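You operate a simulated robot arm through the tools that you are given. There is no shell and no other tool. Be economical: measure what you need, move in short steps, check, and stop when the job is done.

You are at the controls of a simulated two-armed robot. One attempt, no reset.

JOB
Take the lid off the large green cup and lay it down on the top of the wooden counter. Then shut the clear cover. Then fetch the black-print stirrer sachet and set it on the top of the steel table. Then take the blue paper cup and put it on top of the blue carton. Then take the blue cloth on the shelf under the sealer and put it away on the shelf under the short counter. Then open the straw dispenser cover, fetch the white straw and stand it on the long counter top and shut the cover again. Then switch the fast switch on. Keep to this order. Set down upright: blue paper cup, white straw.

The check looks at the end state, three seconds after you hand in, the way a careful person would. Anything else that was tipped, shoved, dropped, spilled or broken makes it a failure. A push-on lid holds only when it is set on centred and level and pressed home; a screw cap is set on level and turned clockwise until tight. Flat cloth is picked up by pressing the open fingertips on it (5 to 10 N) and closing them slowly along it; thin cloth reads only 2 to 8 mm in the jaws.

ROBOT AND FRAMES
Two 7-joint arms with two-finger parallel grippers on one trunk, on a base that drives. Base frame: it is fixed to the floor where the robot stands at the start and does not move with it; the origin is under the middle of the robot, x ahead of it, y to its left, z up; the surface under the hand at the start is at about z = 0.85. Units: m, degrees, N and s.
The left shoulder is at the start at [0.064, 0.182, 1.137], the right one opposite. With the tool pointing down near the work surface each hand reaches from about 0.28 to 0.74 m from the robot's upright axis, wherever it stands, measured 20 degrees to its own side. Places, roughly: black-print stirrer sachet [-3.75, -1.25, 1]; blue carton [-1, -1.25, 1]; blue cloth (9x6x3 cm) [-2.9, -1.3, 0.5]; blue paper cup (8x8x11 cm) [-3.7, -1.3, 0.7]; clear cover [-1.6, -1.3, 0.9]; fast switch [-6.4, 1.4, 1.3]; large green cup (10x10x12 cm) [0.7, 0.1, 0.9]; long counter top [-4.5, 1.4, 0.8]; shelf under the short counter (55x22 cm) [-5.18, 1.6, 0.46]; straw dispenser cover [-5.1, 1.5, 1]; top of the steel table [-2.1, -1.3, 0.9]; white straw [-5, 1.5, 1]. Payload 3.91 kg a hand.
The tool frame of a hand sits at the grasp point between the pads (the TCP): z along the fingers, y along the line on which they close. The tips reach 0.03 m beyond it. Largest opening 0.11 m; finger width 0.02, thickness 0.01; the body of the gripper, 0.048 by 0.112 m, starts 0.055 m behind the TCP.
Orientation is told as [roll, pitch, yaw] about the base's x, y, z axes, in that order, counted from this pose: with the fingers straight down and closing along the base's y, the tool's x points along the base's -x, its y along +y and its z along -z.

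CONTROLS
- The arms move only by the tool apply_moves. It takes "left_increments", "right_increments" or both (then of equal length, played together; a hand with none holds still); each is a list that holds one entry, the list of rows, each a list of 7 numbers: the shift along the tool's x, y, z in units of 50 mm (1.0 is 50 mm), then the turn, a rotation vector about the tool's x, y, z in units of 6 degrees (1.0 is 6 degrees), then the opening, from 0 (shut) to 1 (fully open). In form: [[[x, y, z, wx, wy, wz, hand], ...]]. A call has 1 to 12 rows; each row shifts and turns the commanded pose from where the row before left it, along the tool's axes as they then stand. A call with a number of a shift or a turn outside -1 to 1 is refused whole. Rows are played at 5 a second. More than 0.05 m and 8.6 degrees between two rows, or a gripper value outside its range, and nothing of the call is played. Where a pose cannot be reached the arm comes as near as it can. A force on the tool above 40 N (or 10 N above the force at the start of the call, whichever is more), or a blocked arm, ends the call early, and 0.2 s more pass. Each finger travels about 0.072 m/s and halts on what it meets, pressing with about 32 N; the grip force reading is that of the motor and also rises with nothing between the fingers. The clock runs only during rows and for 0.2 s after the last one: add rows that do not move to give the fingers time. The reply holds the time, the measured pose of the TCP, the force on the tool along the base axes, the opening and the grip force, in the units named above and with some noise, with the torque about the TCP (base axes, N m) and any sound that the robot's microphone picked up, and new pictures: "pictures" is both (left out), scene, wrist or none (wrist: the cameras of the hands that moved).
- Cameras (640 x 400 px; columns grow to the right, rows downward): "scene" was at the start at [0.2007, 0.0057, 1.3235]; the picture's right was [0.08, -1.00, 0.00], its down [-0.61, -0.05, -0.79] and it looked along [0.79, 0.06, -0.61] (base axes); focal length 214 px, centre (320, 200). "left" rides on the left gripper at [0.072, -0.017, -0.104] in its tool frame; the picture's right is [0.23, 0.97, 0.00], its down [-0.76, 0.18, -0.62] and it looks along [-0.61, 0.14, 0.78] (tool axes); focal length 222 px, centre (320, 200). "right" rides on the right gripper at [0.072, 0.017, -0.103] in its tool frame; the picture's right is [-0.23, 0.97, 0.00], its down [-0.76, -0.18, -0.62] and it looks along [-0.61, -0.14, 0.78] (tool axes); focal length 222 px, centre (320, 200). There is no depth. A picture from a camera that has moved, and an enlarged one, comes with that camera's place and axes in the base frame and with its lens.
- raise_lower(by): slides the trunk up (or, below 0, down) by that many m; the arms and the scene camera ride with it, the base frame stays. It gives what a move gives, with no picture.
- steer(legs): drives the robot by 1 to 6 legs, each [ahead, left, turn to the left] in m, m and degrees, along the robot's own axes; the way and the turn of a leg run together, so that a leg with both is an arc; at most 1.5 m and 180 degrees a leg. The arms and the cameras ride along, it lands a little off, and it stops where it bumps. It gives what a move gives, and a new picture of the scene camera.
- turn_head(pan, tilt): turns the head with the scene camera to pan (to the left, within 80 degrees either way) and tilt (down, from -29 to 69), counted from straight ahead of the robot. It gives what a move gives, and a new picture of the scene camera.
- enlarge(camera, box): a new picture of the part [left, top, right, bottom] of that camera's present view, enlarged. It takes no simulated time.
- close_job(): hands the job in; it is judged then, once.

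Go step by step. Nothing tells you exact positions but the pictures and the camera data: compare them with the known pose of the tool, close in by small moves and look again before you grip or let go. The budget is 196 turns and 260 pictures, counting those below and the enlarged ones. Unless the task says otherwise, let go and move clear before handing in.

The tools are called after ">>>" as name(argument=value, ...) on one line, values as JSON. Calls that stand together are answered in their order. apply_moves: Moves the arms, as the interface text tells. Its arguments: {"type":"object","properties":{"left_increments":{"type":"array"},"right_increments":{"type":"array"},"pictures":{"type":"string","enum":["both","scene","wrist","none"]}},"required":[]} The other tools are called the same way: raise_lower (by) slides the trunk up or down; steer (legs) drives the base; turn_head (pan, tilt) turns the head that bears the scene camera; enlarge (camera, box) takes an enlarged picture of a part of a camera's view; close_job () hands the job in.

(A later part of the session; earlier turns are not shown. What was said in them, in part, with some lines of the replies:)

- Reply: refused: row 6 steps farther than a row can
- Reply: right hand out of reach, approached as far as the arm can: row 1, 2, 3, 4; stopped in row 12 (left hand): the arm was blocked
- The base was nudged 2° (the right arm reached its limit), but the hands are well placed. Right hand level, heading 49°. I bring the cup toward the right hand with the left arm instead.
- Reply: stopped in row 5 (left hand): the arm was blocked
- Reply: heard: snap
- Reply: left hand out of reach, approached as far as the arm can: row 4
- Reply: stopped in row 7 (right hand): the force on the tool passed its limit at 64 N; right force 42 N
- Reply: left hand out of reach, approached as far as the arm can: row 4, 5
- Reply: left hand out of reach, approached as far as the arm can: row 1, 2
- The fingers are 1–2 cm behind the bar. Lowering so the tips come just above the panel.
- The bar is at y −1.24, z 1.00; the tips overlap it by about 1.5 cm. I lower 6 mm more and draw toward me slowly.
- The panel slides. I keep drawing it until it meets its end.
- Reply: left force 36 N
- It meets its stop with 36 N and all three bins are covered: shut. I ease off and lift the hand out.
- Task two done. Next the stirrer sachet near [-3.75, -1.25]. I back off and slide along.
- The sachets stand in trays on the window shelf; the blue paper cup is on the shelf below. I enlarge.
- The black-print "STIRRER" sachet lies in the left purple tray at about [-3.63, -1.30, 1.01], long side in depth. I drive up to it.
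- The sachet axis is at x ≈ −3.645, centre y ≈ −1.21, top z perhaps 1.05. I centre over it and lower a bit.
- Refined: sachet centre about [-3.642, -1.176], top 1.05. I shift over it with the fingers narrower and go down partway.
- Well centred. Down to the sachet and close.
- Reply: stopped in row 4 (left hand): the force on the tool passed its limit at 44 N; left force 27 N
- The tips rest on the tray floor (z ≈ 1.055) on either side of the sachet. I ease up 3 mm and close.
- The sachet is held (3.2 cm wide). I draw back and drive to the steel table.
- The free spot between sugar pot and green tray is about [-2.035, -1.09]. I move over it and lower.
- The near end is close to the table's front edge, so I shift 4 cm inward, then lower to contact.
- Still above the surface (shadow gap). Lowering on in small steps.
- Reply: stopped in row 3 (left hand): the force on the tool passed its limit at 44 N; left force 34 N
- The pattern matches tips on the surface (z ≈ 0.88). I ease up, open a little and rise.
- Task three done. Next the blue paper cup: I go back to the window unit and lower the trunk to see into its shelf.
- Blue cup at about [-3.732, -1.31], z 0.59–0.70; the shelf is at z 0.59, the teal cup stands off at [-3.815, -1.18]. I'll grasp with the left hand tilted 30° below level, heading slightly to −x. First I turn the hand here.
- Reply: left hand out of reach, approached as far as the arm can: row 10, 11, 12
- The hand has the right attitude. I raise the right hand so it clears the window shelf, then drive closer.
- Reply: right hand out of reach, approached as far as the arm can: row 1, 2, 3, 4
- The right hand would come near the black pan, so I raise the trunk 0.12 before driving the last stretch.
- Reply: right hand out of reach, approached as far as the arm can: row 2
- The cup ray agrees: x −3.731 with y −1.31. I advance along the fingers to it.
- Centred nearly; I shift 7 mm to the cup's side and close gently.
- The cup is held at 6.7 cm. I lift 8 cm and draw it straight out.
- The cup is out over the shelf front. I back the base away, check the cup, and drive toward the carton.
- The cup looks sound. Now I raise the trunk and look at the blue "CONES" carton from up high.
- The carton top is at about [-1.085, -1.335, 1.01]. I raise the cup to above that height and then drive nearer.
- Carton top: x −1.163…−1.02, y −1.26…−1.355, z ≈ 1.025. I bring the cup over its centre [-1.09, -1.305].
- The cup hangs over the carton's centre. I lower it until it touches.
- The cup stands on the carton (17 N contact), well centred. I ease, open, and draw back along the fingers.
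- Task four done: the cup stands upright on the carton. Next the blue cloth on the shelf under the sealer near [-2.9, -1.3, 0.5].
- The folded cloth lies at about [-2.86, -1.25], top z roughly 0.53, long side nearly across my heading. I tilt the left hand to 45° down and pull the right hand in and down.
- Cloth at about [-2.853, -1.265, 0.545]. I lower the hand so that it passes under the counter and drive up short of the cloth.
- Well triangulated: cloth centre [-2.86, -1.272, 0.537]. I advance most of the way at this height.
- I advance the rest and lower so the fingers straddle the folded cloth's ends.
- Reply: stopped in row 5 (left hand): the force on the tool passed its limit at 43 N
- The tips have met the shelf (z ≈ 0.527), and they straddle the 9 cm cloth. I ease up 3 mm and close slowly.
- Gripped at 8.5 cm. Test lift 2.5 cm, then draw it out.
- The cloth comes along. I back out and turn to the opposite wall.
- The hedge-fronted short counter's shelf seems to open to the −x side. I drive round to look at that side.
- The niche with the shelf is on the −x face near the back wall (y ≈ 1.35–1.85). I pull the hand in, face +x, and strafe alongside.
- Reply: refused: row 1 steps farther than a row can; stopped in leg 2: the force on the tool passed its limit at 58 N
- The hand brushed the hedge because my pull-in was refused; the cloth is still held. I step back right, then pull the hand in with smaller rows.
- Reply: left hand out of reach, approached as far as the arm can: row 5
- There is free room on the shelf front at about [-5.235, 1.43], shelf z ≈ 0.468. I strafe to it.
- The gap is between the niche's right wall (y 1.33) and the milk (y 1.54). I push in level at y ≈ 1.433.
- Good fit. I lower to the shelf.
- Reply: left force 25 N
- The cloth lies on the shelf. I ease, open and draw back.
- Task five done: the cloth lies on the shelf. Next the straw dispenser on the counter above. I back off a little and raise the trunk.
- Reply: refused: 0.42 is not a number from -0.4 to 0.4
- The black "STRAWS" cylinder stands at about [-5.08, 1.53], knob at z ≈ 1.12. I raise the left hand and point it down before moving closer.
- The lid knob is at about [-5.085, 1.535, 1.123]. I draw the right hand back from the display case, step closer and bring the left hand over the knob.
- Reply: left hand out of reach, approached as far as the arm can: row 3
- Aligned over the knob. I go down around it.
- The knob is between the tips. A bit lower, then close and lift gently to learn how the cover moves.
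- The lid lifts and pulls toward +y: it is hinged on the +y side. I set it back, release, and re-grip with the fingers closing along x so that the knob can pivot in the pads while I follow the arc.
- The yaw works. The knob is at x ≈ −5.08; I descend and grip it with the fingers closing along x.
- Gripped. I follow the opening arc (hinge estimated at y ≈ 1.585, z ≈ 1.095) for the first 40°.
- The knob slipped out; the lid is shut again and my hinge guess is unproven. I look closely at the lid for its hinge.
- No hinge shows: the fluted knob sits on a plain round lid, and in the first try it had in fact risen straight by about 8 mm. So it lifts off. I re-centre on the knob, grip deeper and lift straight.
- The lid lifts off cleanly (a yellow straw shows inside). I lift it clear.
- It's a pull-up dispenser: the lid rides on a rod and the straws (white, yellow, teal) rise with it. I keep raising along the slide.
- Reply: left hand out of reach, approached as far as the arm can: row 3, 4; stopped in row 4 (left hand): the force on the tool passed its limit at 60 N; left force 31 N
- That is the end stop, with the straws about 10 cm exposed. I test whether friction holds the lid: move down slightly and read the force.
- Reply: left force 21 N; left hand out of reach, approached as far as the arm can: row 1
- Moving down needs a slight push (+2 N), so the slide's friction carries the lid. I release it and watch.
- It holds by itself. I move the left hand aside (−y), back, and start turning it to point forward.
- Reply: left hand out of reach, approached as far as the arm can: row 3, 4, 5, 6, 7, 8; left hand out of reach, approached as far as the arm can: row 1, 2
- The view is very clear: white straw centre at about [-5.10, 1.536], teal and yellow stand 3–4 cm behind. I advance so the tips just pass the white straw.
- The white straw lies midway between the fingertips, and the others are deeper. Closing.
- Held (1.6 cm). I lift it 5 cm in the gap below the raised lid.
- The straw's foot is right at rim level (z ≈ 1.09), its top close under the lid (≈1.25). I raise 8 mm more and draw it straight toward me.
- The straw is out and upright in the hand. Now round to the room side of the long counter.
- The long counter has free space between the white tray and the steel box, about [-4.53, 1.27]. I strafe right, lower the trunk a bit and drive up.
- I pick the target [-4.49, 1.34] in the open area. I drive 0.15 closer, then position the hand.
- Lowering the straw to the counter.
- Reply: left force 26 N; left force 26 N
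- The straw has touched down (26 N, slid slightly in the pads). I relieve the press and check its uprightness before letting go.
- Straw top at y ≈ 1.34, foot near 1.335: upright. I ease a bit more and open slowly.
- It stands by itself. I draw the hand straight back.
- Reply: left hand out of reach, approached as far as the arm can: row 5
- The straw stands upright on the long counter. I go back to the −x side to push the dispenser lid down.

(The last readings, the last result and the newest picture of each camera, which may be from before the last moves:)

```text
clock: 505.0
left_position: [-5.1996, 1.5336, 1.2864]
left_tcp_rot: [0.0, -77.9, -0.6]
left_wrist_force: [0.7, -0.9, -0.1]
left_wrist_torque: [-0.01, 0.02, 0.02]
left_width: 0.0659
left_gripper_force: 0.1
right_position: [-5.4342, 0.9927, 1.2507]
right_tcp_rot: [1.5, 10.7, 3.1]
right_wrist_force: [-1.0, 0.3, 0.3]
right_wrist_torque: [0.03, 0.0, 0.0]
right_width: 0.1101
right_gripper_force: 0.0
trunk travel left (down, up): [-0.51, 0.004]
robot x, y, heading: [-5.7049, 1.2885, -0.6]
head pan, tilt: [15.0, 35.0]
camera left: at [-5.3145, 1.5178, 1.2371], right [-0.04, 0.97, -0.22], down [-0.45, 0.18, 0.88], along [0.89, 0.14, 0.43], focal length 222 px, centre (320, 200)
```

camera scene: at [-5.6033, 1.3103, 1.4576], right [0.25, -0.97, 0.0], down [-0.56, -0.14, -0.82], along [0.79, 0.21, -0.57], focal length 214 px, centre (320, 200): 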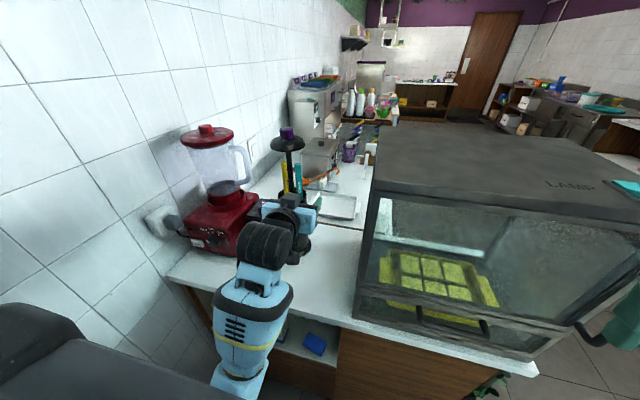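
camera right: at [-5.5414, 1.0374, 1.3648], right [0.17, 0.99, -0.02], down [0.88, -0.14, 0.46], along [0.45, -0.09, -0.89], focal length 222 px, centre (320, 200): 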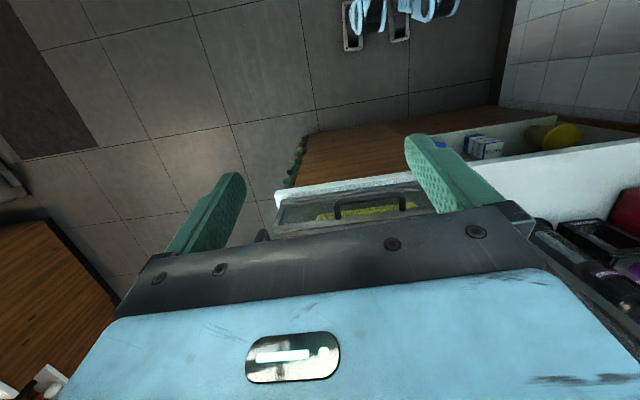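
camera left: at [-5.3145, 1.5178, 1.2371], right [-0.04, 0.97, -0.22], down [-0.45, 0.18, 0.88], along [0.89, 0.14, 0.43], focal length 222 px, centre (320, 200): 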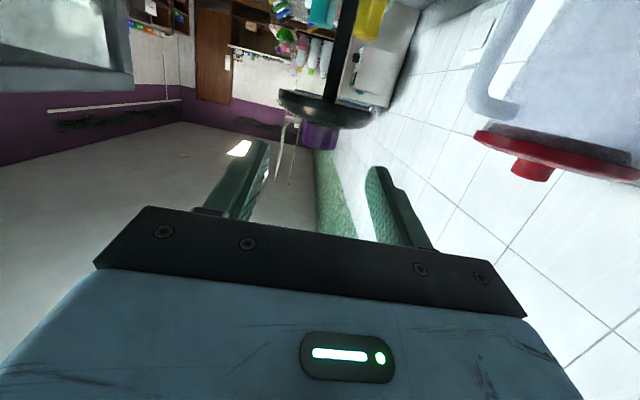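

The knob is straight ahead at z ≈ 1.28. I advance around it with a little extra height over the dome.

>>> apply_moves(left_increments=[[[-0.2, 0.02, 0.7, 0, 0, 0, 0.6], [-0.17, 0.02, 0.7, 0, 0, 0, 0.6], [-0.16, 0, 0.65, 0, 0, 0, 0.6], [0, 0, 0, 0, 0, 0, 0.6]]], pictures="wrist")

>>> enlarge(camera="scene", box=[230, 100, 350, 200])

```text
clock: 506.0
left_position: [-5.0936, 1.5357, 1.2922]
left_tcp_rot: [-0.2, -77.9, -0.4]
left_wrist_force: [-0.3, 0.0, 0.5]
left_wrist_torque: [-0.02, 0.0, -0.02]
left_width: 0.0659
left_gripper_force: 0.0
right_position: [-5.4346, 0.9938, 1.2496]
right_tcp_rot: [1.4, 10.7, 3.1]
right_wrist_force: [0.8, -0.2, -0.5]
right_wrist_torque: [-0.01, 0.04, 0.01]
right_width: 0.1102
right_gripper_force: 0.0
trunk travel left (down, up): [-0.51, 0.004]
robot x, y, heading: [-5.7038, 1.2902, -0.4]
head pan, tilt: [15.0, 35.0]
camera left: at [-5.2089, 1.5201, 1.2423], right [-0.04, 0.97, -0.22], down [-0.45, 0.18, 0.88], along [0.89, 0.14, 0.43], focal length 222 px, centre (320, 200)
```

left: 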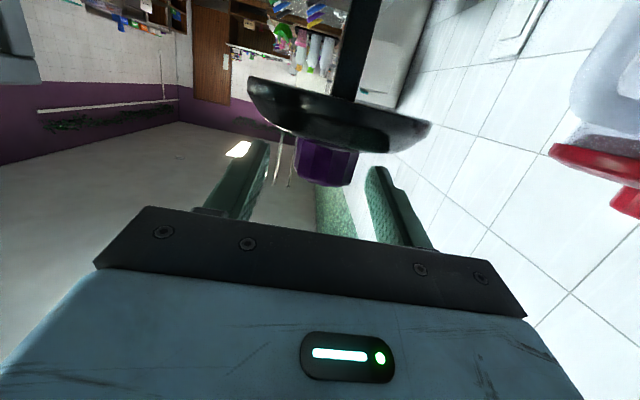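

```text
4.00 times, centred on (290, 150) of scene
camera zoom: at [-5.6041, 1.3102, 1.4577], right [0.25, -0.97, 0.0], down [-0.56, -0.14, -0.82], along [0.79, 0.21, -0.57], focal length 858 px, centre (440, 400)
```

zoom: 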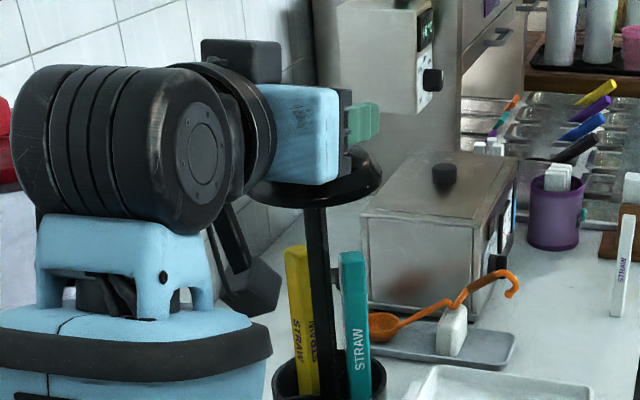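

>>> apply_moves(left_increments=[[[0.09, 0.03, 0.1, 0, 0, 0, 0.6], [0, 0, 0, 0, 0, 0, 0.45], [0, 0, 0, 0, 0, 0, 0.3], [0, 0, 0, 0, 0, 0, 0.22], [0, 0, 0, 0, 0, 0, 0.22], [0, 0, 0, 0, 0, 0, 0.22]]], pictures="wrist")

```text
clock: 507.4
left_position: [-5.0889, 1.5375, 1.2881]
left_tcp_rot: [-0.2, -78.0, -0.4]
left_wrist_force: [1.5, 0.9, 1.0]
left_wrist_torque: [0.01, -0.1, 0.0]
left_width: 0.0346
left_gripper_force: 45.0
right_position: [-5.4343, 0.9949, 1.2492]
right_tcp_rot: [1.4, 10.8, 3.2]
right_wrist_force: [1.1, -0.4, 1.1]
right_wrist_torque: [0.01, 0.0, 0.04]
right_width: 0.1099
right_gripper_force: 0.2
trunk travel left (down, up): [-0.51, 0.004]
robot x, y, heading: [-5.707, 1.292, -0.7]
head pan, tilt: [15.0, 35.0]
camera left: at [-5.2045, 1.5216, 1.2373], right [-0.04, 0.97, -0.22], down [-0.45, 0.18, 0.87], along [0.89, 0.14, 0.43], focal length 222 px, centre (320, 200)
```

left: 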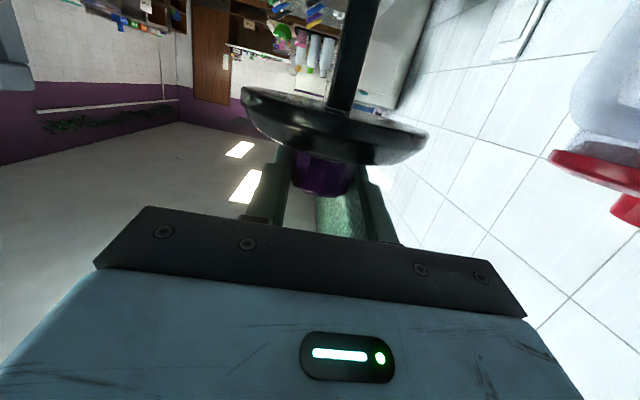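

Gripped. Pushing straight down.

>>> apply_moves(left_increments=[[[0.3, 0, 0.064, 0, 0, 0, 0.22], [0.39, 0, 0.083, 0, 0, 0, 0.22], [0.39, 0, 0.083, 0, 0, 0, 0.22], [0.39, 0, 0.083, 0, 0, 0, 0.22], [0.39, 0, 0.083, 0, 0, 0, 0.22], [0.39, 0, 0.083, 0, 0, 0, 0.22], [0, 0, 0, 0, 0, 0, 0.22]]], pictures="none")

>>> enlarge(camera="scene", box=[230, 130, 350, 230])

```text
clock: 509.0
left_position: [-5.0889, 1.5379, 1.1694]
left_tcp_rot: [-0.2, -77.9, -0.2]
left_wrist_force: [-1.6, 3.7, -1.0]
left_wrist_torque: [0.05, -0.02, 0.01]
left_width: 0.0343
left_gripper_force: 44.9
right_position: [-5.4338, 0.9945, 1.2489]
right_tcp_rot: [1.5, 10.8, 3.0]
right_wrist_force: [-0.5, 0.8, 0.5]
right_wrist_torque: [-0.01, -0.01, -0.01]
right_width: 0.1097
right_gripper_force: 0.0
trunk travel left (down, up): [-0.51, 0.004]
robot x, y, heading: [-5.7072, 1.2907, -0.5]
head pan, tilt: [15.0, 35.0]
```

```text
4.00 times, centred on (290, 180) of scene
camera zoom: at [-5.6038, 1.3108, 1.4576], right [0.25, -0.97, 0.0], down [-0.56, -0.14, -0.82], along [0.79, 0.21, -0.57], focal length 858 px, centre (440, 280)
```

zoom: 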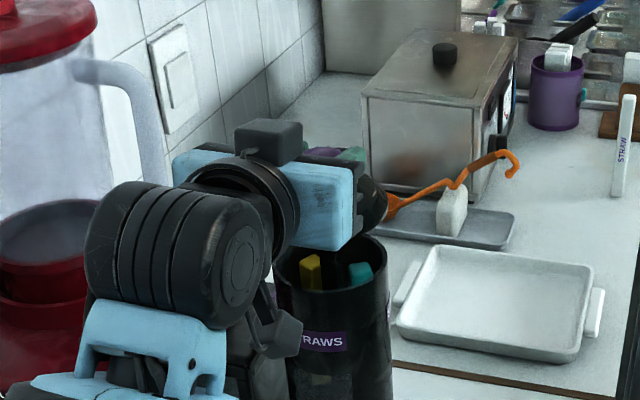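

>>> apply_moves(left_increments=[[[0.39, 0, 0.083, 0, 0, 0, 0.22], [0.25, 0, 0.05, 0, 0, 0, 0.22], [0.1, 0, 0.02, 0, 0, 0, 0.22], [0.1, 0, 0.02, 0, 0, 0, 0.22], [0.06, 0, 0.012, 0, 0, 0, 0.22], [0, 0, 0, 0, 0, 0, 0.22]]], pictures="none")

>>> enlarge(camera="scene", box=[230, 130, 350, 230])

```text
clock: 510.4
left_position: [-5.0883, 1.5382, 1.1271]
left_tcp_rot: [-0.3, -78.1, -0.1]
left_wrist_force: [2.8, 6.8, 7.2]
left_wrist_torque: [0.04, 0.63, 0.07]
left_width: 0.0342
left_gripper_force: 45.4
right_position: [-5.4347, 0.9947, 1.2495]
right_tcp_rot: [1.5, 10.7, 3.1]
right_wrist_force: [0.2, -0.2, 0.3]
right_wrist_torque: [0.02, -0.02, 0.02]
right_width: 0.11
right_gripper_force: 0.0
trunk travel left (down, up): [-0.51, 0.004]
robot x, y, heading: [-5.6999, 1.2894, -0.6]
head pan, tilt: [15.0, 35.0]
```

```text
4.00 times, centred on (290, 180) of scene
camera zoom: at [-5.6038, 1.3111, 1.4578], right [0.25, -0.97, 0.0], down [-0.56, -0.14, -0.82], along [0.79, 0.21, -0.57], focal length 858 px, centre (440, 280)
```

zoom: 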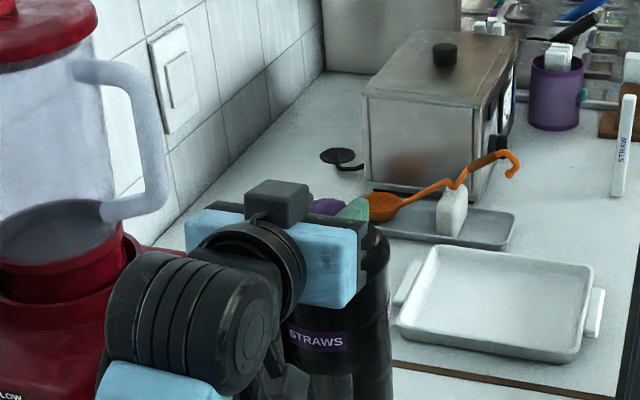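

>>> apply_moves(left_increments=[[[0.06, 0, 0.012, 0, 0, 0, 0.22], [0.06, 0, 0.012, 0, 0, 0, 0.22], [0, 0, 0, 0, 0, 0, 0.22]]], pictures="none")

```text
clock: 511.2
left_position: [-5.0889, 1.5383, 1.1257]
left_tcp_rot: [-0.1, -78.8, -0.2]
left_wrist_force: [10.8, 9.6, 29.1]
left_wrist_torque: [0.09, -0.22, 0.11]
left_width: 0.0346
left_gripper_force: 44.9
right_position: [-5.4356, 0.9945, 1.2508]
right_tcp_rot: [1.5, 10.7, 3.0]
right_wrist_force: [-0.1, -0.6, -0.2]
right_wrist_torque: [-0.01, 0.0, 0.02]
right_width: 0.1099
right_gripper_force: 0.0
trunk travel left (down, up): [-0.51, 0.004]
robot x, y, heading: [-5.7048, 1.2916, -0.5]
head pan, tilt: [15.0, 35.0]
```

The lid is seated (29 N at its stop). I ease, open and draw back.

>>> apply_moves(left_increments=[[[-0.05, 0, -0.01, 0, 0, 0, 0.22], [0, 0, 0, 0, 0, 0, 0.4], [0, 0, 0, 0, 0, 0, 0.6], [0, 0, 0, 0, 0, 0, 0.6], [0, 0, -0.4, 0, 0, 0, 0.6], [0, 0, -0.8, 0, 0, 0, 0.6], [0, 0, -0.9, 0, 0, 0, 0.6], [0, 0, 0, 0, 0, 0, 0.6]]], pictures="scene")

>>> enlarge(camera="scene", box=[230, 130, 350, 230])

```text
clock: 513.0
left_position: [-5.1918, 1.5362, 1.1432]
left_tcp_rot: [-0.3, -77.9, -0.2]
left_wrist_force: [-1.3, -0.1, -0.3]
left_wrist_torque: [0.01, 0.01, 0.01]
left_width: 0.0661
left_gripper_force: 0.1
right_position: [-5.4347, 0.9941, 1.2489]
right_tcp_rot: [1.5, 10.8, 3.1]
right_wrist_force: [1.2, 0.7, 0.0]
right_wrist_torque: [0.0, -0.02, 0.03]
right_width: 0.1101
right_gripper_force: 0.0
trunk travel left (down, up): [-0.51, 0.004]
robot x, y, heading: [-5.7049, 1.2899, -0.4]
head pan, tilt: [15.0, 35.0]
camera scene: at [-5.603, 1.3102, 1.4576], right [0.25, -0.97, 0.0], down [-0.56, -0.14, -0.82], along [0.79, 0.21, -0.57], focal length 214 px, centre (320, 200)
```

scene: 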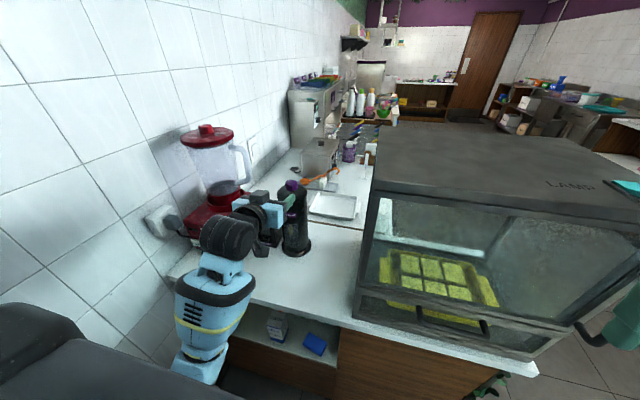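

```text
4.00 times, centred on (290, 180) of scene
camera zoom: at [-5.603, 1.3102, 1.4576], right [0.25, -0.97, 0.0], down [-0.56, -0.14, -0.82], along [0.79, 0.21, -0.57], focal length 858 px, centre (440, 280)
```

zoom: 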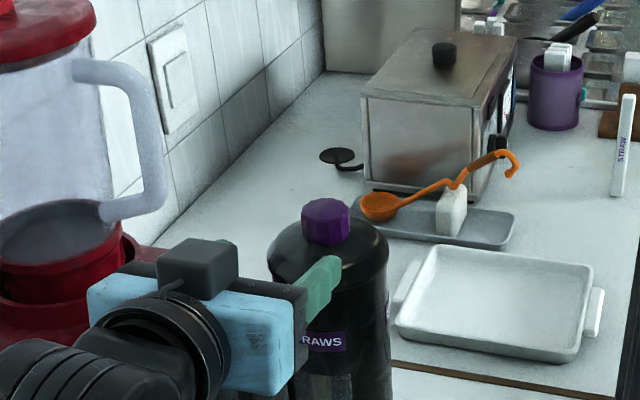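

Task six done: cover shut. Last, the fast switch at about [-6.4, 1.4, 1.3] on the freezer. I drive out, turn to face it, and look.

>>> steer(legs=[[-0.25, 0, 0], [0, -1.25, 0]])

>>> steer(legs=[[0.35, 0, 0], [0, 0, 180]])

>>> turn_head(pan=-50, tilt=10)

```text
clock: 525.6
left_position: [-5.4477, 0.2958, 1.1421]
left_tcp_rot: [-0.1, -78.0, 0.1]
left_wrist_force: [-0.5, -0.1, 1.2]
left_wrist_torque: [0.05, -0.01, -0.01]
left_width: 0.0659
left_gripper_force: 0.0
right_position: [-5.6879, -0.2469, 1.2482]
right_tcp_rot: [1.6, 10.9, 3.4]
right_wrist_force: [-0.5, 0.3, -0.4]
right_wrist_torque: [0.0, -0.01, -0.01]
right_width: 0.1101
right_gripper_force: 0.1
trunk travel left (down, up): [-0.51, 0.004]
robot x, y, heading: [-5.9617, 0.0483, -0.1]
head pan, tilt: [15.0, 35.0]
camera scene: at [-5.8584, 0.0678, 1.4577], right [0.26, -0.97, 0.0], down [-0.55, -0.15, -0.82], along [0.79, 0.21, -0.57], focal length 214 px, centre (320, 200)
```

scene: 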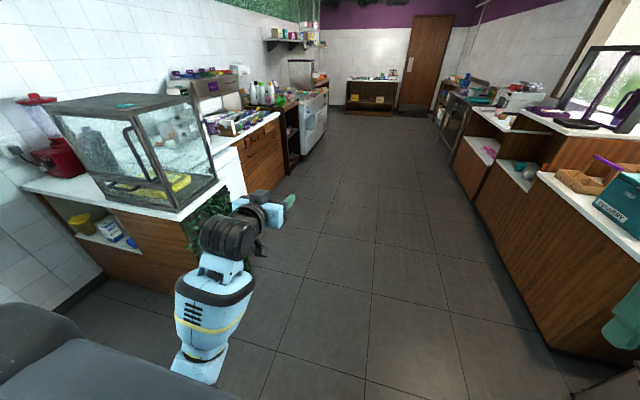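

```text
clock: 535.1
left_position: [-6.1238, -0.1876, 1.1431]
left_tcp_rot: [-0.1, -77.9, 178.0]
left_wrist_force: [0.1, 0.4, 0.7]
left_wrist_torque: [0.0, 0.02, 0.01]
left_width: 0.0659
left_gripper_force: 0.1
right_position: [-5.8659, 0.3482, 1.2496]
right_tcp_rot: [1.4, 10.8, -178.6]
right_wrist_force: [0.1, 0.1, 0.3]
right_wrist_torque: [0.03, 0.01, 0.01]
right_width: 0.1099
right_gripper_force: 0.0
trunk travel left (down, up): [-0.51, 0.004]
robot x, y, heading: [-5.6057, 0.0455, 177.7]
head pan, tilt: [15.0, 35.0]
camera scene: at [-5.7045, 0.0251, 1.4577], right [-0.22, 0.98, 0.0], down [0.56, 0.13, -0.82], along [-0.8, -0.18, -0.57], focal length 214 px, centre (320, 200)
```

scene: 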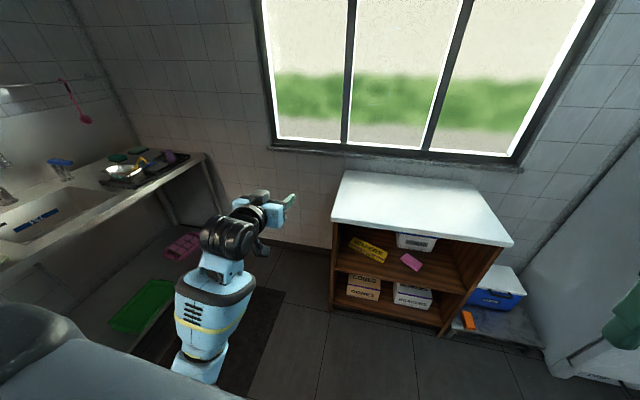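

```text
clock: 536.5
left_position: [-6.1237, -0.1868, 1.1432]
left_tcp_rot: [-0.1, -77.9, 178.1]
left_wrist_force: [0.0, 0.5, 0.1]
left_wrist_torque: [-0.03, 0.0, -0.02]
left_width: 0.0661
left_gripper_force: 0.0
right_position: [-5.865, 0.3484, 1.249]
right_tcp_rot: [1.5, 10.8, -178.6]
right_wrist_force: [0.2, -0.7, -0.5]
right_wrist_torque: [-0.02, -0.02, 0.0]
right_width: 0.1099
right_gripper_force: 0.0
trunk travel left (down, up): [-0.51, 0.004]
robot x, y, heading: [-5.6034, 0.0466, 177.8]
head pan, tilt: [-50.0, 10.0]
camera scene: at [-5.6758, 0.118, 1.4978], right [0.79, 0.61, 0.0], down [0.11, -0.14, -0.98], along [-0.6, 0.78, -0.17], focal length 214 px, centre (320, 200)
```

scene: 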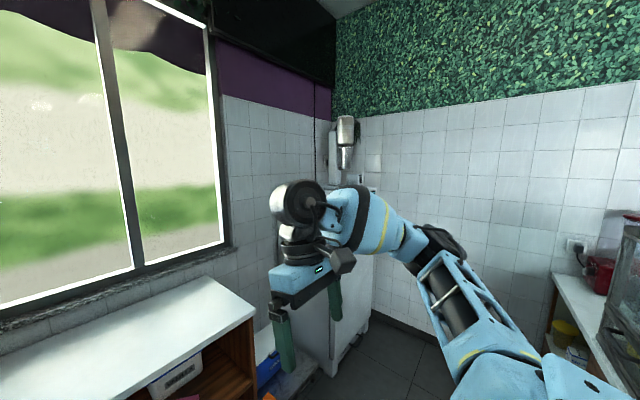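

>>> steer(legs=[[0.15, 0, 2], [0, -0.85, 0]])

>>> turn_head(pan=-25, tilt=10)

```text
clock: 545.3
left_position: [-6.2632, 0.6491, 1.1432]
left_tcp_rot: [-0.2, -77.9, -179.8]
left_wrist_force: [0.0, 0.6, 0.5]
left_wrist_torque: [-0.03, 0.02, -0.02]
left_width: 0.0658
left_gripper_force: 0.0
right_position: [-6.0249, 1.1926, 1.2481]
right_tcp_rot: [1.4, 10.7, -176.6]
right_wrist_force: [-0.3, 0.0, 0.1]
right_wrist_torque: [0.02, 0.01, 0.0]
right_width: 0.1098
right_gripper_force: 0.1
trunk travel left (down, up): [-0.51, 0.004]
robot x, y, heading: [-5.7569, 0.9044, 179.8]
head pan, tilt: [-50.0, 10.0]
camera scene: at [-5.8275, 0.9703, 1.4978], right [0.77, 0.64, 0.0], down [0.11, -0.13, -0.98], along [-0.63, 0.76, -0.17], focal length 214 px, centre (320, 200)
```

scene: 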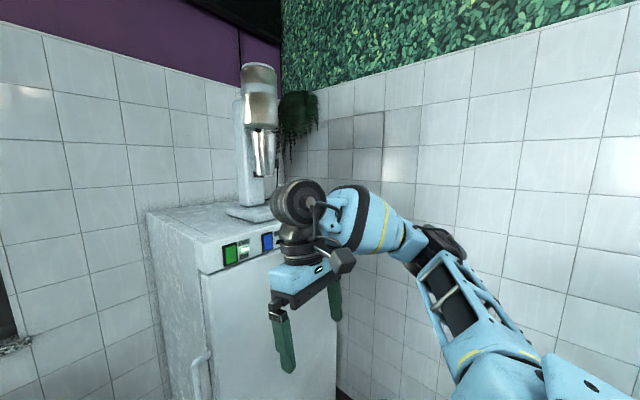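

```text
clock: 546.2
left_position: [-6.2643, 0.6492, 1.1427]
left_tcp_rot: [-0.2, -77.8, -179.8]
left_wrist_force: [0.0, 0.2, -0.2]
left_wrist_torque: [-0.02, 0.02, -0.01]
left_width: 0.0661
left_gripper_force: 0.1
right_position: [-6.0254, 1.1943, 1.2488]
right_tcp_rot: [1.5, 10.8, -176.6]
right_wrist_force: [0.8, 0.5, -0.6]
right_wrist_torque: [0.02, 0.0, 0.03]
right_width: 0.11
right_gripper_force: 0.0
trunk travel left (down, up): [-0.51, 0.004]
robot x, y, heading: [-5.7558, 0.8997, 179.8]
head pan, tilt: [-25.0, 10.0]
camera scene: at [-5.852, 0.9385, 1.4978], right [0.43, 0.91, 0.0], down [0.16, -0.07, -0.98], along [-0.89, 0.42, -0.17], focal length 214 px, centre (320, 200)
```

scene: 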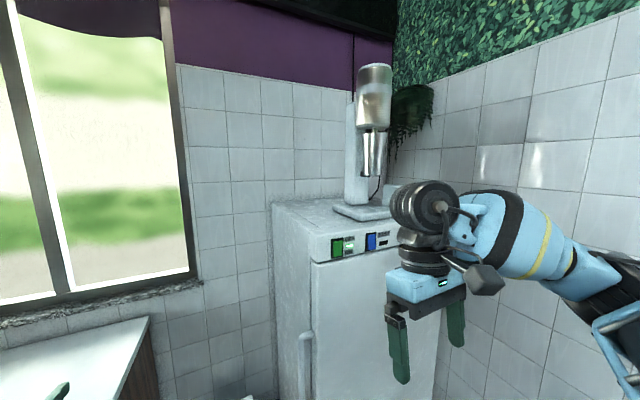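

>>> enlarge(camera="scene", box=[300, 215, 420, 275])

>>> enlarge(camera="right", box=[0, 0, 640, 400])

```text
5.33 times, centred on (360, 245) of scene
camera zoom: at [-5.852, 0.9385, 1.4978], right [0.43, 0.91, 0.0], down [0.16, -0.07, -0.98], along [-0.89, 0.42, -0.17], focal length 1144 px, centre (107, -40)
```

zoom: 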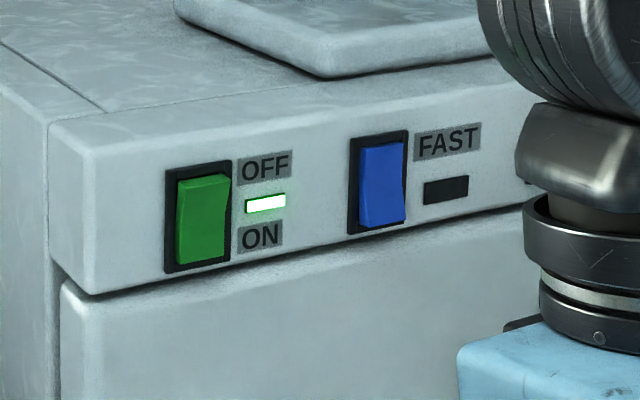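

```text
1.00 times, centred on (320, 200) of right (not enlarged: the box is as wide or as high as the picture)
camera zoom: at [-5.9732, 1.1821, 1.3648], right [-0.17, -0.99, -0.02], down [-0.87, 0.14, 0.47], along [-0.46, 0.09, -0.88], focal length 222 px, centre (320, 200)
```

zoom: 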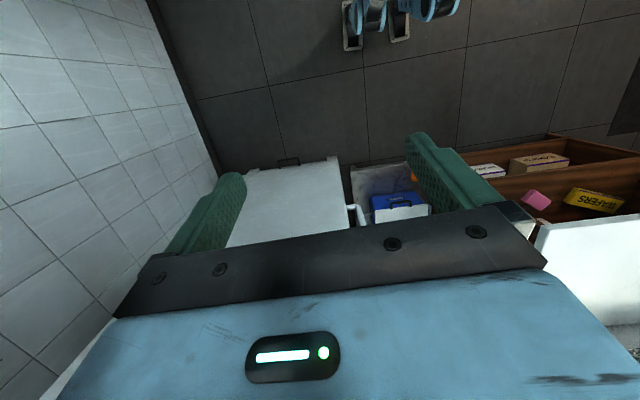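

The blue FAST rocker is off (its lower half stands out, lamp dark); ON is by pressing the lower half in, as on the green one. I turn the right hand to point forward.

>>> apply_moves(right_increments=[[[-0.9, 0, 0, 0, 0, 0, 0], [-0.9, 0, 0, 0, -1, 0, 0], [0, 0, 0, 0, -1, 0, 0], [0, 0, 0, 0, -1, 0, 0], [0, 0, 0, 0, -1, 0, 0], [0, 0, 0, 0, -1, 0, 0], [0, 0, 0, 0, -1, 0, 0], [0, 0, 0, 0, -1, 0, 0], [0, 0, 0, 0, -1, 0, 0], [0, 0, 0, 0, -1, 0, 0], [0, 0, 0, 0, -1, 0, 0], [0, 0, 0, 0, -1, 0, 0]]], pictures="none")

>>> apply_moves(right_increments=[[[0, 0, 0, 0, -1, 0, 0], [0, 0, 0, 0, -1, 0, 0], [0, 0, 0, 0, -1, 0, 0], [0, 0, 0, 0, -1, 0, 0], [0, 0, 0, 0, 0, 0, 0]]], pictures="both")

```text
clock: 548.8
left_position: [-6.2642, 0.6499, 1.1425]
left_tcp_rot: [-0.1, -77.9, -179.9]
left_wrist_force: [0.0, -0.4, 0.5]
left_wrist_torque: [0.02, -0.02, 0.01]
left_width: 0.0659
left_gripper_force: 0.0
right_position: [-6.1462, 1.196, 1.2475]
right_tcp_rot: [2.6, -55.3, -179.0]
right_wrist_force: [-0.1, 0.1, -0.3]
right_wrist_torque: [0.02, 0.0, -0.01]
right_width: 0.0001
right_gripper_force: 32.0
right hand out of reach, approached as far as the arm can: row 11, 12
trunk travel left (down, up): [-0.51, 0.004]
robot x, y, heading: [-5.7529, 0.9038, 179.9]
head pan, tilt: [-25.0, 10.0]
```

```text
clock: 550.0
left_position: [-6.2631, 0.6502, 1.1424]
left_tcp_rot: [-0.1, -78.0, -179.8]
left_wrist_force: [0.3, -0.2, -0.3]
left_wrist_torque: [0.01, -0.01, 0.01]
left_width: 0.066
left_gripper_force: 0.2
right_position: [-6.1911, 1.2071, 1.2595]
right_tcp_rot: [7.9, -79.2, 175.5]
right_wrist_force: [0.2, 0.4, 0.3]
right_wrist_torque: [0.01, -0.01, 0.0]
right_width: 0.0001
right_gripper_force: 32.1
right hand out of reach, approached as far as the arm can: row 1, 2, 3, 4
trunk travel left (down, up): [-0.51, 0.004]
robot x, y, heading: [-5.7529, 0.901, 180.2]
head pan, tilt: [-25.0, 10.0]
camera scene: at [-5.852, 0.9383, 1.4978], right [0.42, 0.91, 0.0], down [0.16, -0.07, -0.98], along [-0.89, 0.42, -0.17], focal length 214 px, centre (320, 200)
camera right: at [-6.0752, 1.1953, 1.2087], right [0.01, -0.97, 0.25], down [0.46, 0.23, 0.86], along [-0.89, 0.1, 0.45], focal length 222 px, centre (320, 200)
```

scene: 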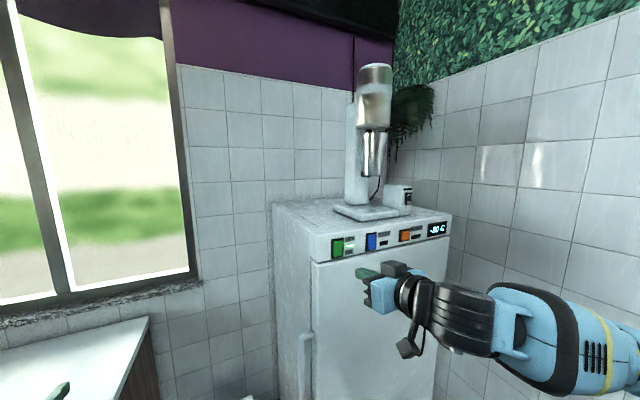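
right: 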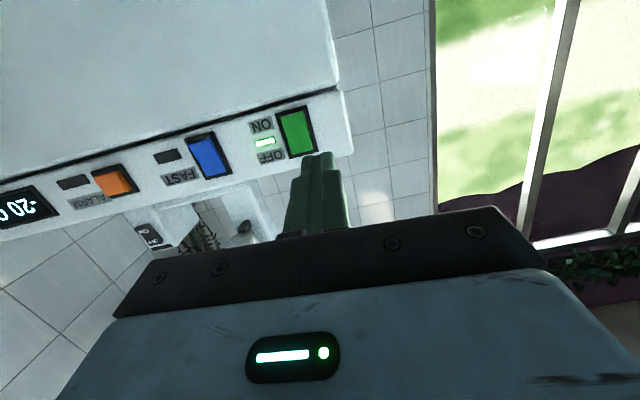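

The FAST rocker is at about [-6.362, 1.357, 1.255]. I strafe so that the closed right fingertip faces its lower half.

>>> steer(legs=[[0, -0.152, 0]])

>>> enlarge(camera="right", box=[160, 40, 480, 240])

```text
clock: 552.0
left_position: [-6.2653, 0.7988, 1.1434]
left_tcp_rot: [-0.2, -77.8, -179.7]
left_wrist_force: [-0.5, 0.0, -0.2]
left_wrist_torque: [-0.01, 0.01, 0.0]
left_width: 0.0661
left_gripper_force: 0.0
right_position: [-6.1904, 1.3573, 1.2608]
right_tcp_rot: [7.8, -79.2, 175.6]
right_wrist_force: [0.4, 0.5, 0.8]
right_wrist_torque: [0.02, 0.02, -0.02]
right_width: 0.0002
right_gripper_force: 32.2
trunk travel left (down, up): [-0.51, 0.004]
robot x, y, heading: [-5.7519, 1.0488, 179.8]
head pan, tilt: [-25.0, 10.0]
camera scene: at [-5.8519, 1.0882, 1.4978], right [0.42, 0.91, 0.0], down [0.16, -0.07, -0.98], along [-0.89, 0.42, -0.17], focal length 214 px, centre (320, 200)
```

scene: 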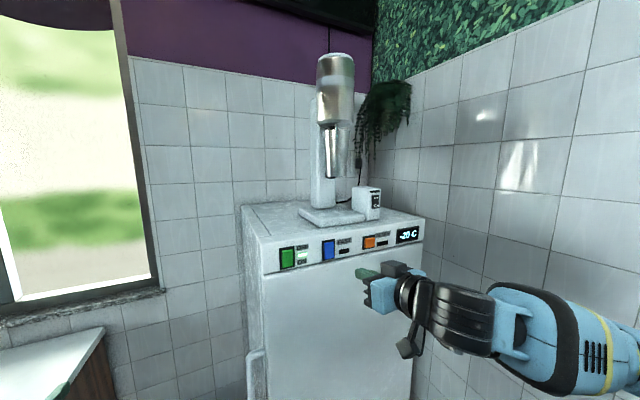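

```text
2.00 times, centred on (320, 140) of right
camera zoom: at [-6.0752, 1.3448, 1.2088], right [0.01, -0.97, 0.25], down [0.46, 0.23, 0.86], along [-0.89, 0.1, 0.45], focal length 444 px, centre (320, 320)
```

zoom: 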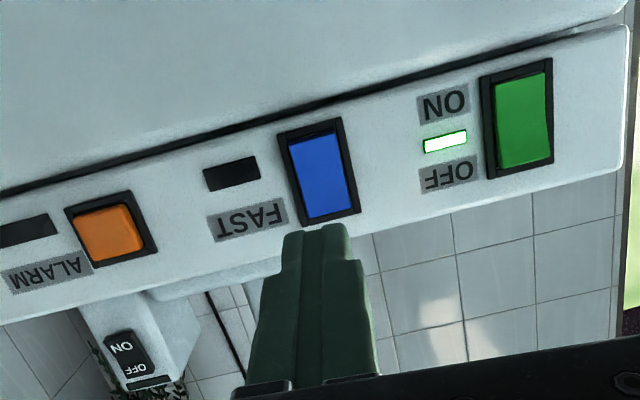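

Lower half at z ≈ 1.242. I bring the fingertip to about 2 cm before it.

>>> apply_moves(right_increments=[[[-0.045, -0.015, 0.6, 0, 0, 0, 0], [-0.045, -0.015, 0.6, 0, 0, 0, 0], [-0.045, -0.015, 0.6, 0, 0, 0, 0], [-0.045, -0.015, 0.5, 0, 0, 0, 0], [0, 0, 0, 0, 0, 0, 0]]], pictures="none")

>>> enlarge(camera="right", box=[160, 40, 480, 240])

>>> enlarge(camera="scene", box=[270, 210, 430, 310])

```text
clock: 553.2
left_position: [-6.2627, 0.7987, 1.1435]
left_tcp_rot: [-0.1, -78.0, -179.8]
left_wrist_force: [-0.7, 0.0, 0.5]
left_wrist_torque: [0.03, -0.02, 0.01]
left_width: 0.0658
left_gripper_force: 0.2
right_position: [-6.3051, 1.3547, 1.2456]
right_tcp_rot: [7.7, -79.2, 175.7]
right_wrist_force: [-0.2, 0.8, 0.0]
right_wrist_torque: [0.0, 0.0, 0.01]
right_width: 0.0003
right_gripper_force: 31.7
trunk travel left (down, up): [-0.51, 0.004]
robot x, y, heading: [-5.7494, 1.0481, 180.2]
head pan, tilt: [-25.0, 10.0]
```

```text
2.00 times, centred on (320, 140) of right
camera zoom: at [-6.1898, 1.3415, 1.1956], right [0.01, -0.97, 0.25], down [0.46, 0.23, 0.86], along [-0.89, 0.1, 0.45], focal length 444 px, centre (320, 320)
```

zoom: 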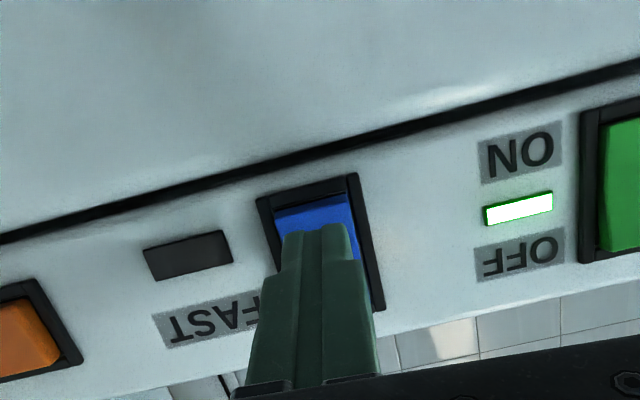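

```text
refused: no pictures are left
```

Pictures are used up, so I finish by force and sound. The tip is about 2.5 cm off the rocker's lower half; I raise 6 mm and advance in 3 mm steps.

>>> apply_moves(right_increments=[[[-0.12, 0, 0.1, 0, 0, 0, 0], [0, 0, 0.08, 0, 0, 0, 0], [0, 0, 0.06, 0, 0, 0, 0], [0, 0, 0.06, 0, 0, 0, 0], [0, 0, 0.06, 0, 0, 0, 0], [0, 0, 0, 0, 0, 0, 0]]], pictures="none")

```text
clock: 554.6
left_position: [-6.2617, 0.7991, 1.1453]
left_tcp_rot: [-0.1, -78.1, -179.9]
left_wrist_force: [-0.3, 0.6, 0.1]
left_wrist_torque: [0.0, 0.0, 0.0]
left_width: 0.066
left_gripper_force: 0.2
right_position: [-6.3191, 1.3509, 1.2503]
right_tcp_rot: [7.8, -79.2, 175.6]
right_wrist_force: [23.2, 0.9, -4.8]
right_wrist_torque: [-0.06, -0.06, -0.19]
right_width: 0.0
right_gripper_force: 32.0
trunk travel left (down, up): [-0.51, 0.004]
robot x, y, heading: [-5.7524, 1.0494, 180.0]
head pan, tilt: [-25.0, 10.0]
no pictures are left
```

>>> apply_moves(right_increments=[[[0, 0, 0.06, 0, 0, 0, 0], [0, 0, 0.06, 0, 0, 0, 0], [0, 0, 0, 0, 0, 0, 0]]], pictures="none")

```text
clock: 555.1
left_position: [-6.2592, 0.8006, 1.1448]
left_tcp_rot: [-0.1, -78.2, -179.9]
left_wrist_force: [0.7, 0.2, 0.7]
left_wrist_torque: [-0.01, -0.02, 0.02]
left_width: 0.0658
left_gripper_force: 0.1
right_position: [-6.3207, 1.353, 1.2496]
right_tcp_rot: [7.7, -79.2, 175.8]
right_wrist_force: [27.3, 1.4, 0.0]
right_wrist_torque: [0.01, 0.05, -0.23]
right_width: 0.0001
right_gripper_force: 31.9
trunk travel left (down, up): [-0.51, 0.004]
robot x, y, heading: [-5.7511, 1.0472, 179.9]
head pan, tilt: [-25.0, 10.0]
stopped in row 2 (right hand): the force on the tool passed its limit at 43 N (the readings are from after the stop); the commanded pose is now the measured one
no pictures are left
```

Contact was near the rocker's pivot (z ≈ 1.252 from the torque), so it did not tip. I back off, go 13 mm lower and press again.

>>> apply_moves(right_increments=[[[0, 0, -0.2, 0, 0, 0, 0], [0.26, 0, 0, 0, 0, 0, 0], [0, 0, 0.06, 0, 0, 0, 0], [0, 0, 0.06, 0, 0, 0, 0], [0, 0, 0.06, 0, 0, 0, 0], [0, 0, 0, 0, 0, 0, 0]]], pictures="none")

```text
clock: 556.5
left_position: [-6.2624, 0.8008, 1.1446]
left_tcp_rot: [0.0, -78.0, -179.8]
left_wrist_force: [-0.5, -0.7, 0.0]
left_wrist_torque: [-0.02, -0.02, 0.0]
left_width: 0.0661
left_gripper_force: 0.1
right_position: [-6.322, 1.3526, 1.2338]
right_tcp_rot: [7.7, -78.9, 175.8]
right_wrist_force: [6.9, -0.5, -0.4]
right_wrist_torque: [-0.01, -0.03, -0.08]
right_width: 0.0001
right_gripper_force: 32.2
trunk travel left (down, up): [-0.51, 0.004]
robot x, y, heading: [-5.7508, 1.0505, 180.0]
head pan, tilt: [-25.0, 10.0]
no pictures are left
```

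>>> apply_moves(right_increments=[[[0, 0, 0.04, 0, 0, 0, 0], [0, 0, 0.04, 0, 0, 0, 0], [0, 0, 0.04, 0, 0, 0, 0], [0, 0, 0, 0, 0, 0, 0]]], pictures="none")

```text
clock: 557.5
left_position: [-6.2592, 0.8009, 1.1447]
left_tcp_rot: [-0.1, -78.2, 180.0]
left_wrist_force: [-0.5, 0.0, -0.3]
left_wrist_torque: [0.01, 0.02, 0.01]
left_width: 0.0658
left_gripper_force: 0.1
right_position: [-6.3211, 1.3518, 1.2355]
right_tcp_rot: [7.8, -78.9, 175.8]
right_wrist_force: [24.3, 2.1, -1.0]
right_wrist_torque: [-0.09, 0.08, -0.13]
right_width: 0.0001
right_gripper_force: 32.2
trunk travel left (down, up): [-0.51, 0.004]
robot x, y, heading: [-5.7539, 1.0505, 179.6]
head pan, tilt: [-25.0, 10.0]
stopped in row 4 (right hand): the force on the tool passed its limit at 41 N (the readings are from after the stop); the commanded pose is now the measured one
no pictures are left
```

Force rose to 41 N with contact at the lower half (z ≈ 1.24) and no further travel. To verify, I probe the upper half lightly: if ON, it should now stand out.

>>> apply_moves(right_increments=[[[0, 0, -0.2, 0, 0, 0, 0], [-0.6, 0, 0.12, 0, 0, 0, 0], [0, 0, 0.04, 0, 0, 0, 0], [0, 0, 0, 0, 0, 0, 0]]], pictures="none")

```text
clock: 558.0
left_position: [-6.2628, 0.8002, 1.1437]
left_tcp_rot: [-0.3, -78.1, -179.7]
left_wrist_force: [-0.1, -0.3, 1.1]
left_wrist_torque: [-0.01, 0.01, 0.0]
left_width: 0.0658
left_gripper_force: 0.0
right_position: [-6.3212, 1.3512, 1.2378]
right_tcp_rot: [6.8, -77.3, 176.6]
right_wrist_force: [-0.2, 0.5, 0.6]
right_wrist_torque: [-0.01, -0.06, 0.0]
right_width: 0.0001
right_gripper_force: 32.1
trunk travel left (down, up): [-0.51, 0.004]
robot x, y, heading: [-5.7516, 1.051, 180.0]
head pan, tilt: [-25.0, 10.0]
stopped in row 2 (right hand): the force on the tool passed its limit at 51 N (the readings are from after the stop); the commanded pose is now the measured one
no pictures are left
```

The tip caught on something just above (consistent with the upper half standing out). I back off fully, then press the lower half once more, firmly.

>>> apply_moves(right_increments=[[[0, 0, -0.2, 0, 0, 0, 0], [0, 0, -0.2, 0, 0, 0, 0], [0, 0, 0, 0, 0, 0, 0], [0, 0, 0, 0, 0, 0, 0]]], pictures="none")

```text
clock: 559.0
left_position: [-6.2633, 0.7999, 1.1424]
left_tcp_rot: [-0.2, -77.9, -179.8]
left_wrist_force: [-0.3, -0.5, 0.0]
left_wrist_torque: [0.01, 0.01, 0.03]
left_width: 0.0662
left_gripper_force: 0.1
right_position: [-6.302, 1.3524, 1.2431]
right_tcp_rot: [7.0, -77.2, 176.6]
right_wrist_force: [0.8, -0.6, 0.1]
right_wrist_torque: [0.0, -0.01, 0.0]
right_width: 0.0
right_gripper_force: 31.6
trunk travel left (down, up): [-0.51, 0.004]
robot x, y, heading: [-5.7515, 1.0508, 179.7]
head pan, tilt: [-25.0, 10.0]
no pictures are left
```

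>>> apply_moves(right_increments=[[[-0.29, 0, 0, 0, 0, 0, 0], [-0.29, 0, 0, 0, 0, 0, 0], [0, 0, 0.1, 0, 0, 0, 0], [0, 0, 0.1, 0, 0, 0, 0], [0, 0, 0.06, 0, 0, 0, 0], [0, 0, 0, 0, 0, 0, 0], [0, 0, 0, 0, 0, 0, 0]]], pictures="none")

```text
clock: 560.6
left_position: [-6.2635, 0.8004, 1.1422]
left_tcp_rot: [-0.2, -77.9, -179.8]
left_wrist_force: [-0.5, -0.2, -0.9]
left_wrist_torque: [0.0, 0.03, 0.04]
left_width: 0.0663
left_gripper_force: 0.1
right_position: [-6.3222, 1.3503, 1.267]
right_tcp_rot: [7.0, -77.2, 176.6]
right_wrist_force: [2.2, 0.3, -1.7]
right_wrist_torque: [0.0, -0.03, -0.03]
right_width: 0.0
right_gripper_force: 31.9
trunk travel left (down, up): [-0.51, 0.004]
robot x, y, heading: [-5.7509, 1.0485, 179.8]
head pan, tilt: [-25.0, 10.0]
no pictures are left
```

>>> apply_moves(right_increments=[[[0, 0, 0.03, 0, 0, 0, 0], [0, 0, 0, 0, 0, 0, 0]]], pictures="none")

```text
clock: 561.2
left_position: [-6.2622, 0.7998, 1.144]
left_tcp_rot: [-0.2, -78.0, -179.8]
left_wrist_force: [0.5, -0.3, 0.1]
left_wrist_torque: [-0.03, -0.01, 0.0]
left_width: 0.0662
left_gripper_force: 0.2
right_position: [-6.3214, 1.3506, 1.2668]
right_tcp_rot: [6.9, -77.4, 176.6]
right_wrist_force: [8.2, -1.2, -1.1]
right_wrist_torque: [-0.02, -0.03, 0.01]
right_width: 0.0
right_gripper_force: 32.2
trunk travel left (down, up): [-0.51, 0.004]
robot x, y, heading: [-5.7545, 1.0483, 179.7]
head pan, tilt: [-25.0, 10.0]
no pictures are left
```

The readings are ambiguous and my light touch on the upper half may have tipped it back. I return to the lower half and press it definitively, watching the travel.

>>> apply_moves(right_increments=[[[0, 0, -0.2, 0, 0, 0, 0], [0, 0, -0.2, 0, 0, 0, 0], [0.3, 0, 0, 0, 0, 0, 0], [0.3, 0, 0, 0, 0, 0, 0], [0, 0, 0.15, 0, 0, 0, 0], [0, 0, 0.15, 0, 0, 0, 0], [0, 0, 0.06, 0, 0, 0, 0], [0, 0, 0, 0, 0, 0, 0]]], pictures="none")

>>> apply_moves(right_increments=[[[0, 0, 0.04, 0, 0, 0, 0], [0, 0, 0, 0, 0, 0, 0]]], pictures="none")

>>> apply_moves(right_increments=[[[0, 0, 0.04, 0, 0, 0, 0], [0, 0, 0, 0, 0, 0, 0]]], pictures="none")

>>> apply_moves(right_increments=[[[0, 0, 0.04, 0, 0, 0, 0], [0, 0, 0, 0, 0, 0, 0]]], pictures="none")

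>>> apply_moves(right_increments=[[[0, 0, 0.04, 0, 0, 0, 0], [0, 0, 0, 0, 0, 0, 0]]], pictures="none")

```text
clock: 563.0
left_position: [-6.2645, 0.8001, 1.1433]
left_tcp_rot: [-0.2, -77.9, -179.8]
left_wrist_force: [-0.1, 0.3, 0.7]
left_wrist_torque: [-0.02, 0.0, 0.01]
left_width: 0.0663
left_gripper_force: 0.0
right_position: [-6.3151, 1.3501, 1.2386]
right_tcp_rot: [6.8, -77.1, 176.7]
right_wrist_force: [-0.6, 0.1, -0.5]
right_wrist_torque: [0.01, -0.03, -0.01]
right_width: 0.0
right_gripper_force: 32.2
trunk travel left (down, up): [-0.51, 0.004]
robot x, y, heading: [-5.7517, 1.0511, 179.8]
head pan, tilt: [-25.0, 10.0]
no pictures are left
```

```text
clock: 563.6
left_position: [-6.2639, 0.7983, 1.1428]
left_tcp_rot: [-0.3, -77.8, -179.8]
left_wrist_force: [0.0, -0.1, -0.3]
left_wrist_torque: [-0.01, 0.01, 0.0]
left_width: 0.066
left_gripper_force: 0.0
right_position: [-6.3169, 1.3509, 1.2376]
right_tcp_rot: [6.7, -77.2, 176.6]
right_wrist_force: [0.1, 0.9, -0.1]
right_wrist_torque: [-0.02, 0.01, 0.02]
right_width: 0.0002
right_gripper_force: 32.1
trunk travel left (down, up): [-0.51, 0.004]
robot x, y, heading: [-5.7505, 1.0473, 179.8]
head pan, tilt: [-25.0, 10.0]
no pictures are left
```

```text
clock: 564.2
left_position: [-6.2624, 0.7998, 1.1432]
left_tcp_rot: [-0.2, -77.9, -179.7]
left_wrist_force: [-0.3, -0.2, 0.8]
left_wrist_torque: [0.0, 0.0, 0.02]
left_width: 0.0659
left_gripper_force: 0.0
right_position: [-6.3183, 1.3516, 1.2373]
right_tcp_rot: [6.7, -77.2, 176.6]
right_wrist_force: [1.1, -0.3, 0.1]
right_wrist_torque: [0.02, 0.01, 0.01]
right_width: 0.0
right_gripper_force: 32.2
trunk travel left (down, up): [-0.51, 0.004]
robot x, y, heading: [-5.7556, 1.0483, 179.9]
head pan, tilt: [-25.0, 10.0]
no pictures are left
```

```text
clock: 564.8
left_position: [-6.2634, 0.7988, 1.1426]
left_tcp_rot: [-0.2, -77.9, -179.8]
left_wrist_force: [-0.2, -0.4, 0.3]
left_wrist_torque: [-0.02, 0.0, -0.01]
left_width: 0.0661
left_gripper_force: 0.0
right_position: [-6.3214, 1.3505, 1.2369]
right_tcp_rot: [7.0, -77.2, 176.6]
right_wrist_force: [-0.7, -0.4, 1.1]
right_wrist_torque: [-0.01, 0.02, 0.02]
right_width: 0.0001
right_gripper_force: 32.0
trunk travel left (down, up): [-0.51, 0.004]
robot x, y, heading: [-5.7531, 1.05, 179.6]
head pan, tilt: [-25.0, 10.0]
no pictures are left
```

```text
clock: 565.4
left_position: [-6.264, 0.7995, 1.1434]
left_tcp_rot: [-0.2, -78.0, -179.9]
left_wrist_force: [0.3, -0.5, 0.2]
left_wrist_torque: [0.03, 0.04, 0.01]
left_width: 0.0659
left_gripper_force: 0.1
right_position: [-6.3217, 1.3511, 1.2362]
right_tcp_rot: [6.9, -77.2, 176.6]
right_wrist_force: [5.7, 0.8, -0.5]
right_wrist_torque: [-0.01, -0.02, -0.03]
right_width: 0.0002
right_gripper_force: 32.0
trunk travel left (down, up): [-0.51, 0.004]
robot x, y, heading: [-5.7483, 1.05, 180.0]
head pan, tilt: [-25.0, 10.0]
no pictures are left
```

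No travel is left at the lower half, so it is already in. For good measure I press once more slightly higher on the lower half (contact ≈ 1.246), then withdraw.

>>> apply_moves(right_increments=[[[0, 0, -0.16, 0, 0, 0, 0], [0, 0, 0, 0, 0, 0, 0], [-0.16, 0, 0, 0, 0, 0, 0], [0, 0, 0.08, 0, 0, 0, 0], [0, 0, 0.06, 0, 0, 0, 0], [0, 0, 0.05, 0, 0, 0, 0], [0, 0, 0.05, 0, 0, 0, 0], [0, 0, 0.05, 0, 0, 0, 0], [0, 0, 0, 0, 0, 0, 0]]], pictures="none")

```text
clock: 567.1
left_position: [-6.26, 0.8012, 1.1448]
left_tcp_rot: [-0.2, -78.2, 180.0]
left_wrist_force: [0.8, 0.0, 0.1]
left_wrist_torque: [-0.03, -0.05, -0.01]
left_width: 0.0658
left_gripper_force: 0.0
right_position: [-6.3211, 1.3512, 1.2443]
right_tcp_rot: [6.7, -77.3, 176.8]
right_wrist_force: [26.7, 2.8, 0.9]
right_wrist_torque: [-0.06, 0.11, -0.15]
right_width: 0.0
right_gripper_force: 31.8
trunk travel left (down, up): [-0.51, 0.004]
robot x, y, heading: [-5.7508, 1.0519, 179.8]
head pan, tilt: [-25.0, 10.0]
stopped in row 8 (right hand): the force on the tool passed its limit at 42 N (the readings are from after the stop); the commanded pose is now the measured one
no pictures are left
```

The last action was a firm 42 N press on the rocker's lower half at its stop. I withdraw the hand clear.

>>> apply_moves(right_increments=[[[0, 0, -0.3, 0, 0, 0, 0], [0, 0, -0.6, 0, 0, 0, 0], [0, 0, -0.9, 0, 0, 0, 0], [0, 0, -0.4, 0, 0, 0, 0], [0, 0, 0, 0, 0, 0, 0]]], pictures="none")

```text
clock: 568.3
left_position: [-6.2641, 0.7993, 1.1432]
left_tcp_rot: [-0.1, -77.9, -179.9]
left_wrist_force: [0.1, -0.2, 0.6]
left_wrist_torque: [-0.02, 0.03, -0.02]
left_width: 0.0659
left_gripper_force: 0.2
right_position: [-6.2201, 1.3567, 1.2653]
right_tcp_rot: [6.7, -77.0, 176.8]
right_wrist_force: [-0.5, 0.9, 0.5]
right_wrist_torque: [-0.01, 0.01, 0.0]
right_width: 0.0
right_gripper_force: 31.6
trunk travel left (down, up): [-0.51, 0.004]
robot x, y, heading: [-5.7536, 1.0553, 179.8]
head pan, tilt: [-25.0, 10.0]
no pictures are left
```

Both hands are clear and nothing is held, so I hand in the job now.

>>> close_job()

```text
The job is handed in.
```

I carried out all seven tasks in order and handed in the job, but I could not confirm that the fast switch is on. The pictures ran out before I pressed it. I pressed the lower half of the rocker several times, the last at 42 N, until it moved no further. I heard no click and could not see its lamp, and one light touch on the upper half may have tipped it back before those last presses.

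I saw the other six end as asked:
- **Lid:** it lies flat on the counter in front of the start position. I took that as the wooden counter because its body is wood, though its top is white.
- **Clear cover:** it is slid shut over all three bins.
- **Stirrer sachet:** it lies on the steel table.
- **Blue paper cup:** it stands upright on the blue carton.
- **Blue cloth:** it is on the shelf under the short counter.
- **White straw:** it stands upright on the long counter, and the dispenser cover is shut again.

Three other things could matter to the check:
- **Green cup:** it came up with its lid, so I took the lid off in the air and set the cup back about where it stood.
- **Topping dispensers:** the right hand hit something near them at 64 N. They looked unmoved afterwards.
- **Hedge front:** the left hand brushed the hedge front of the short counter at 58 N. I noticed no harm.
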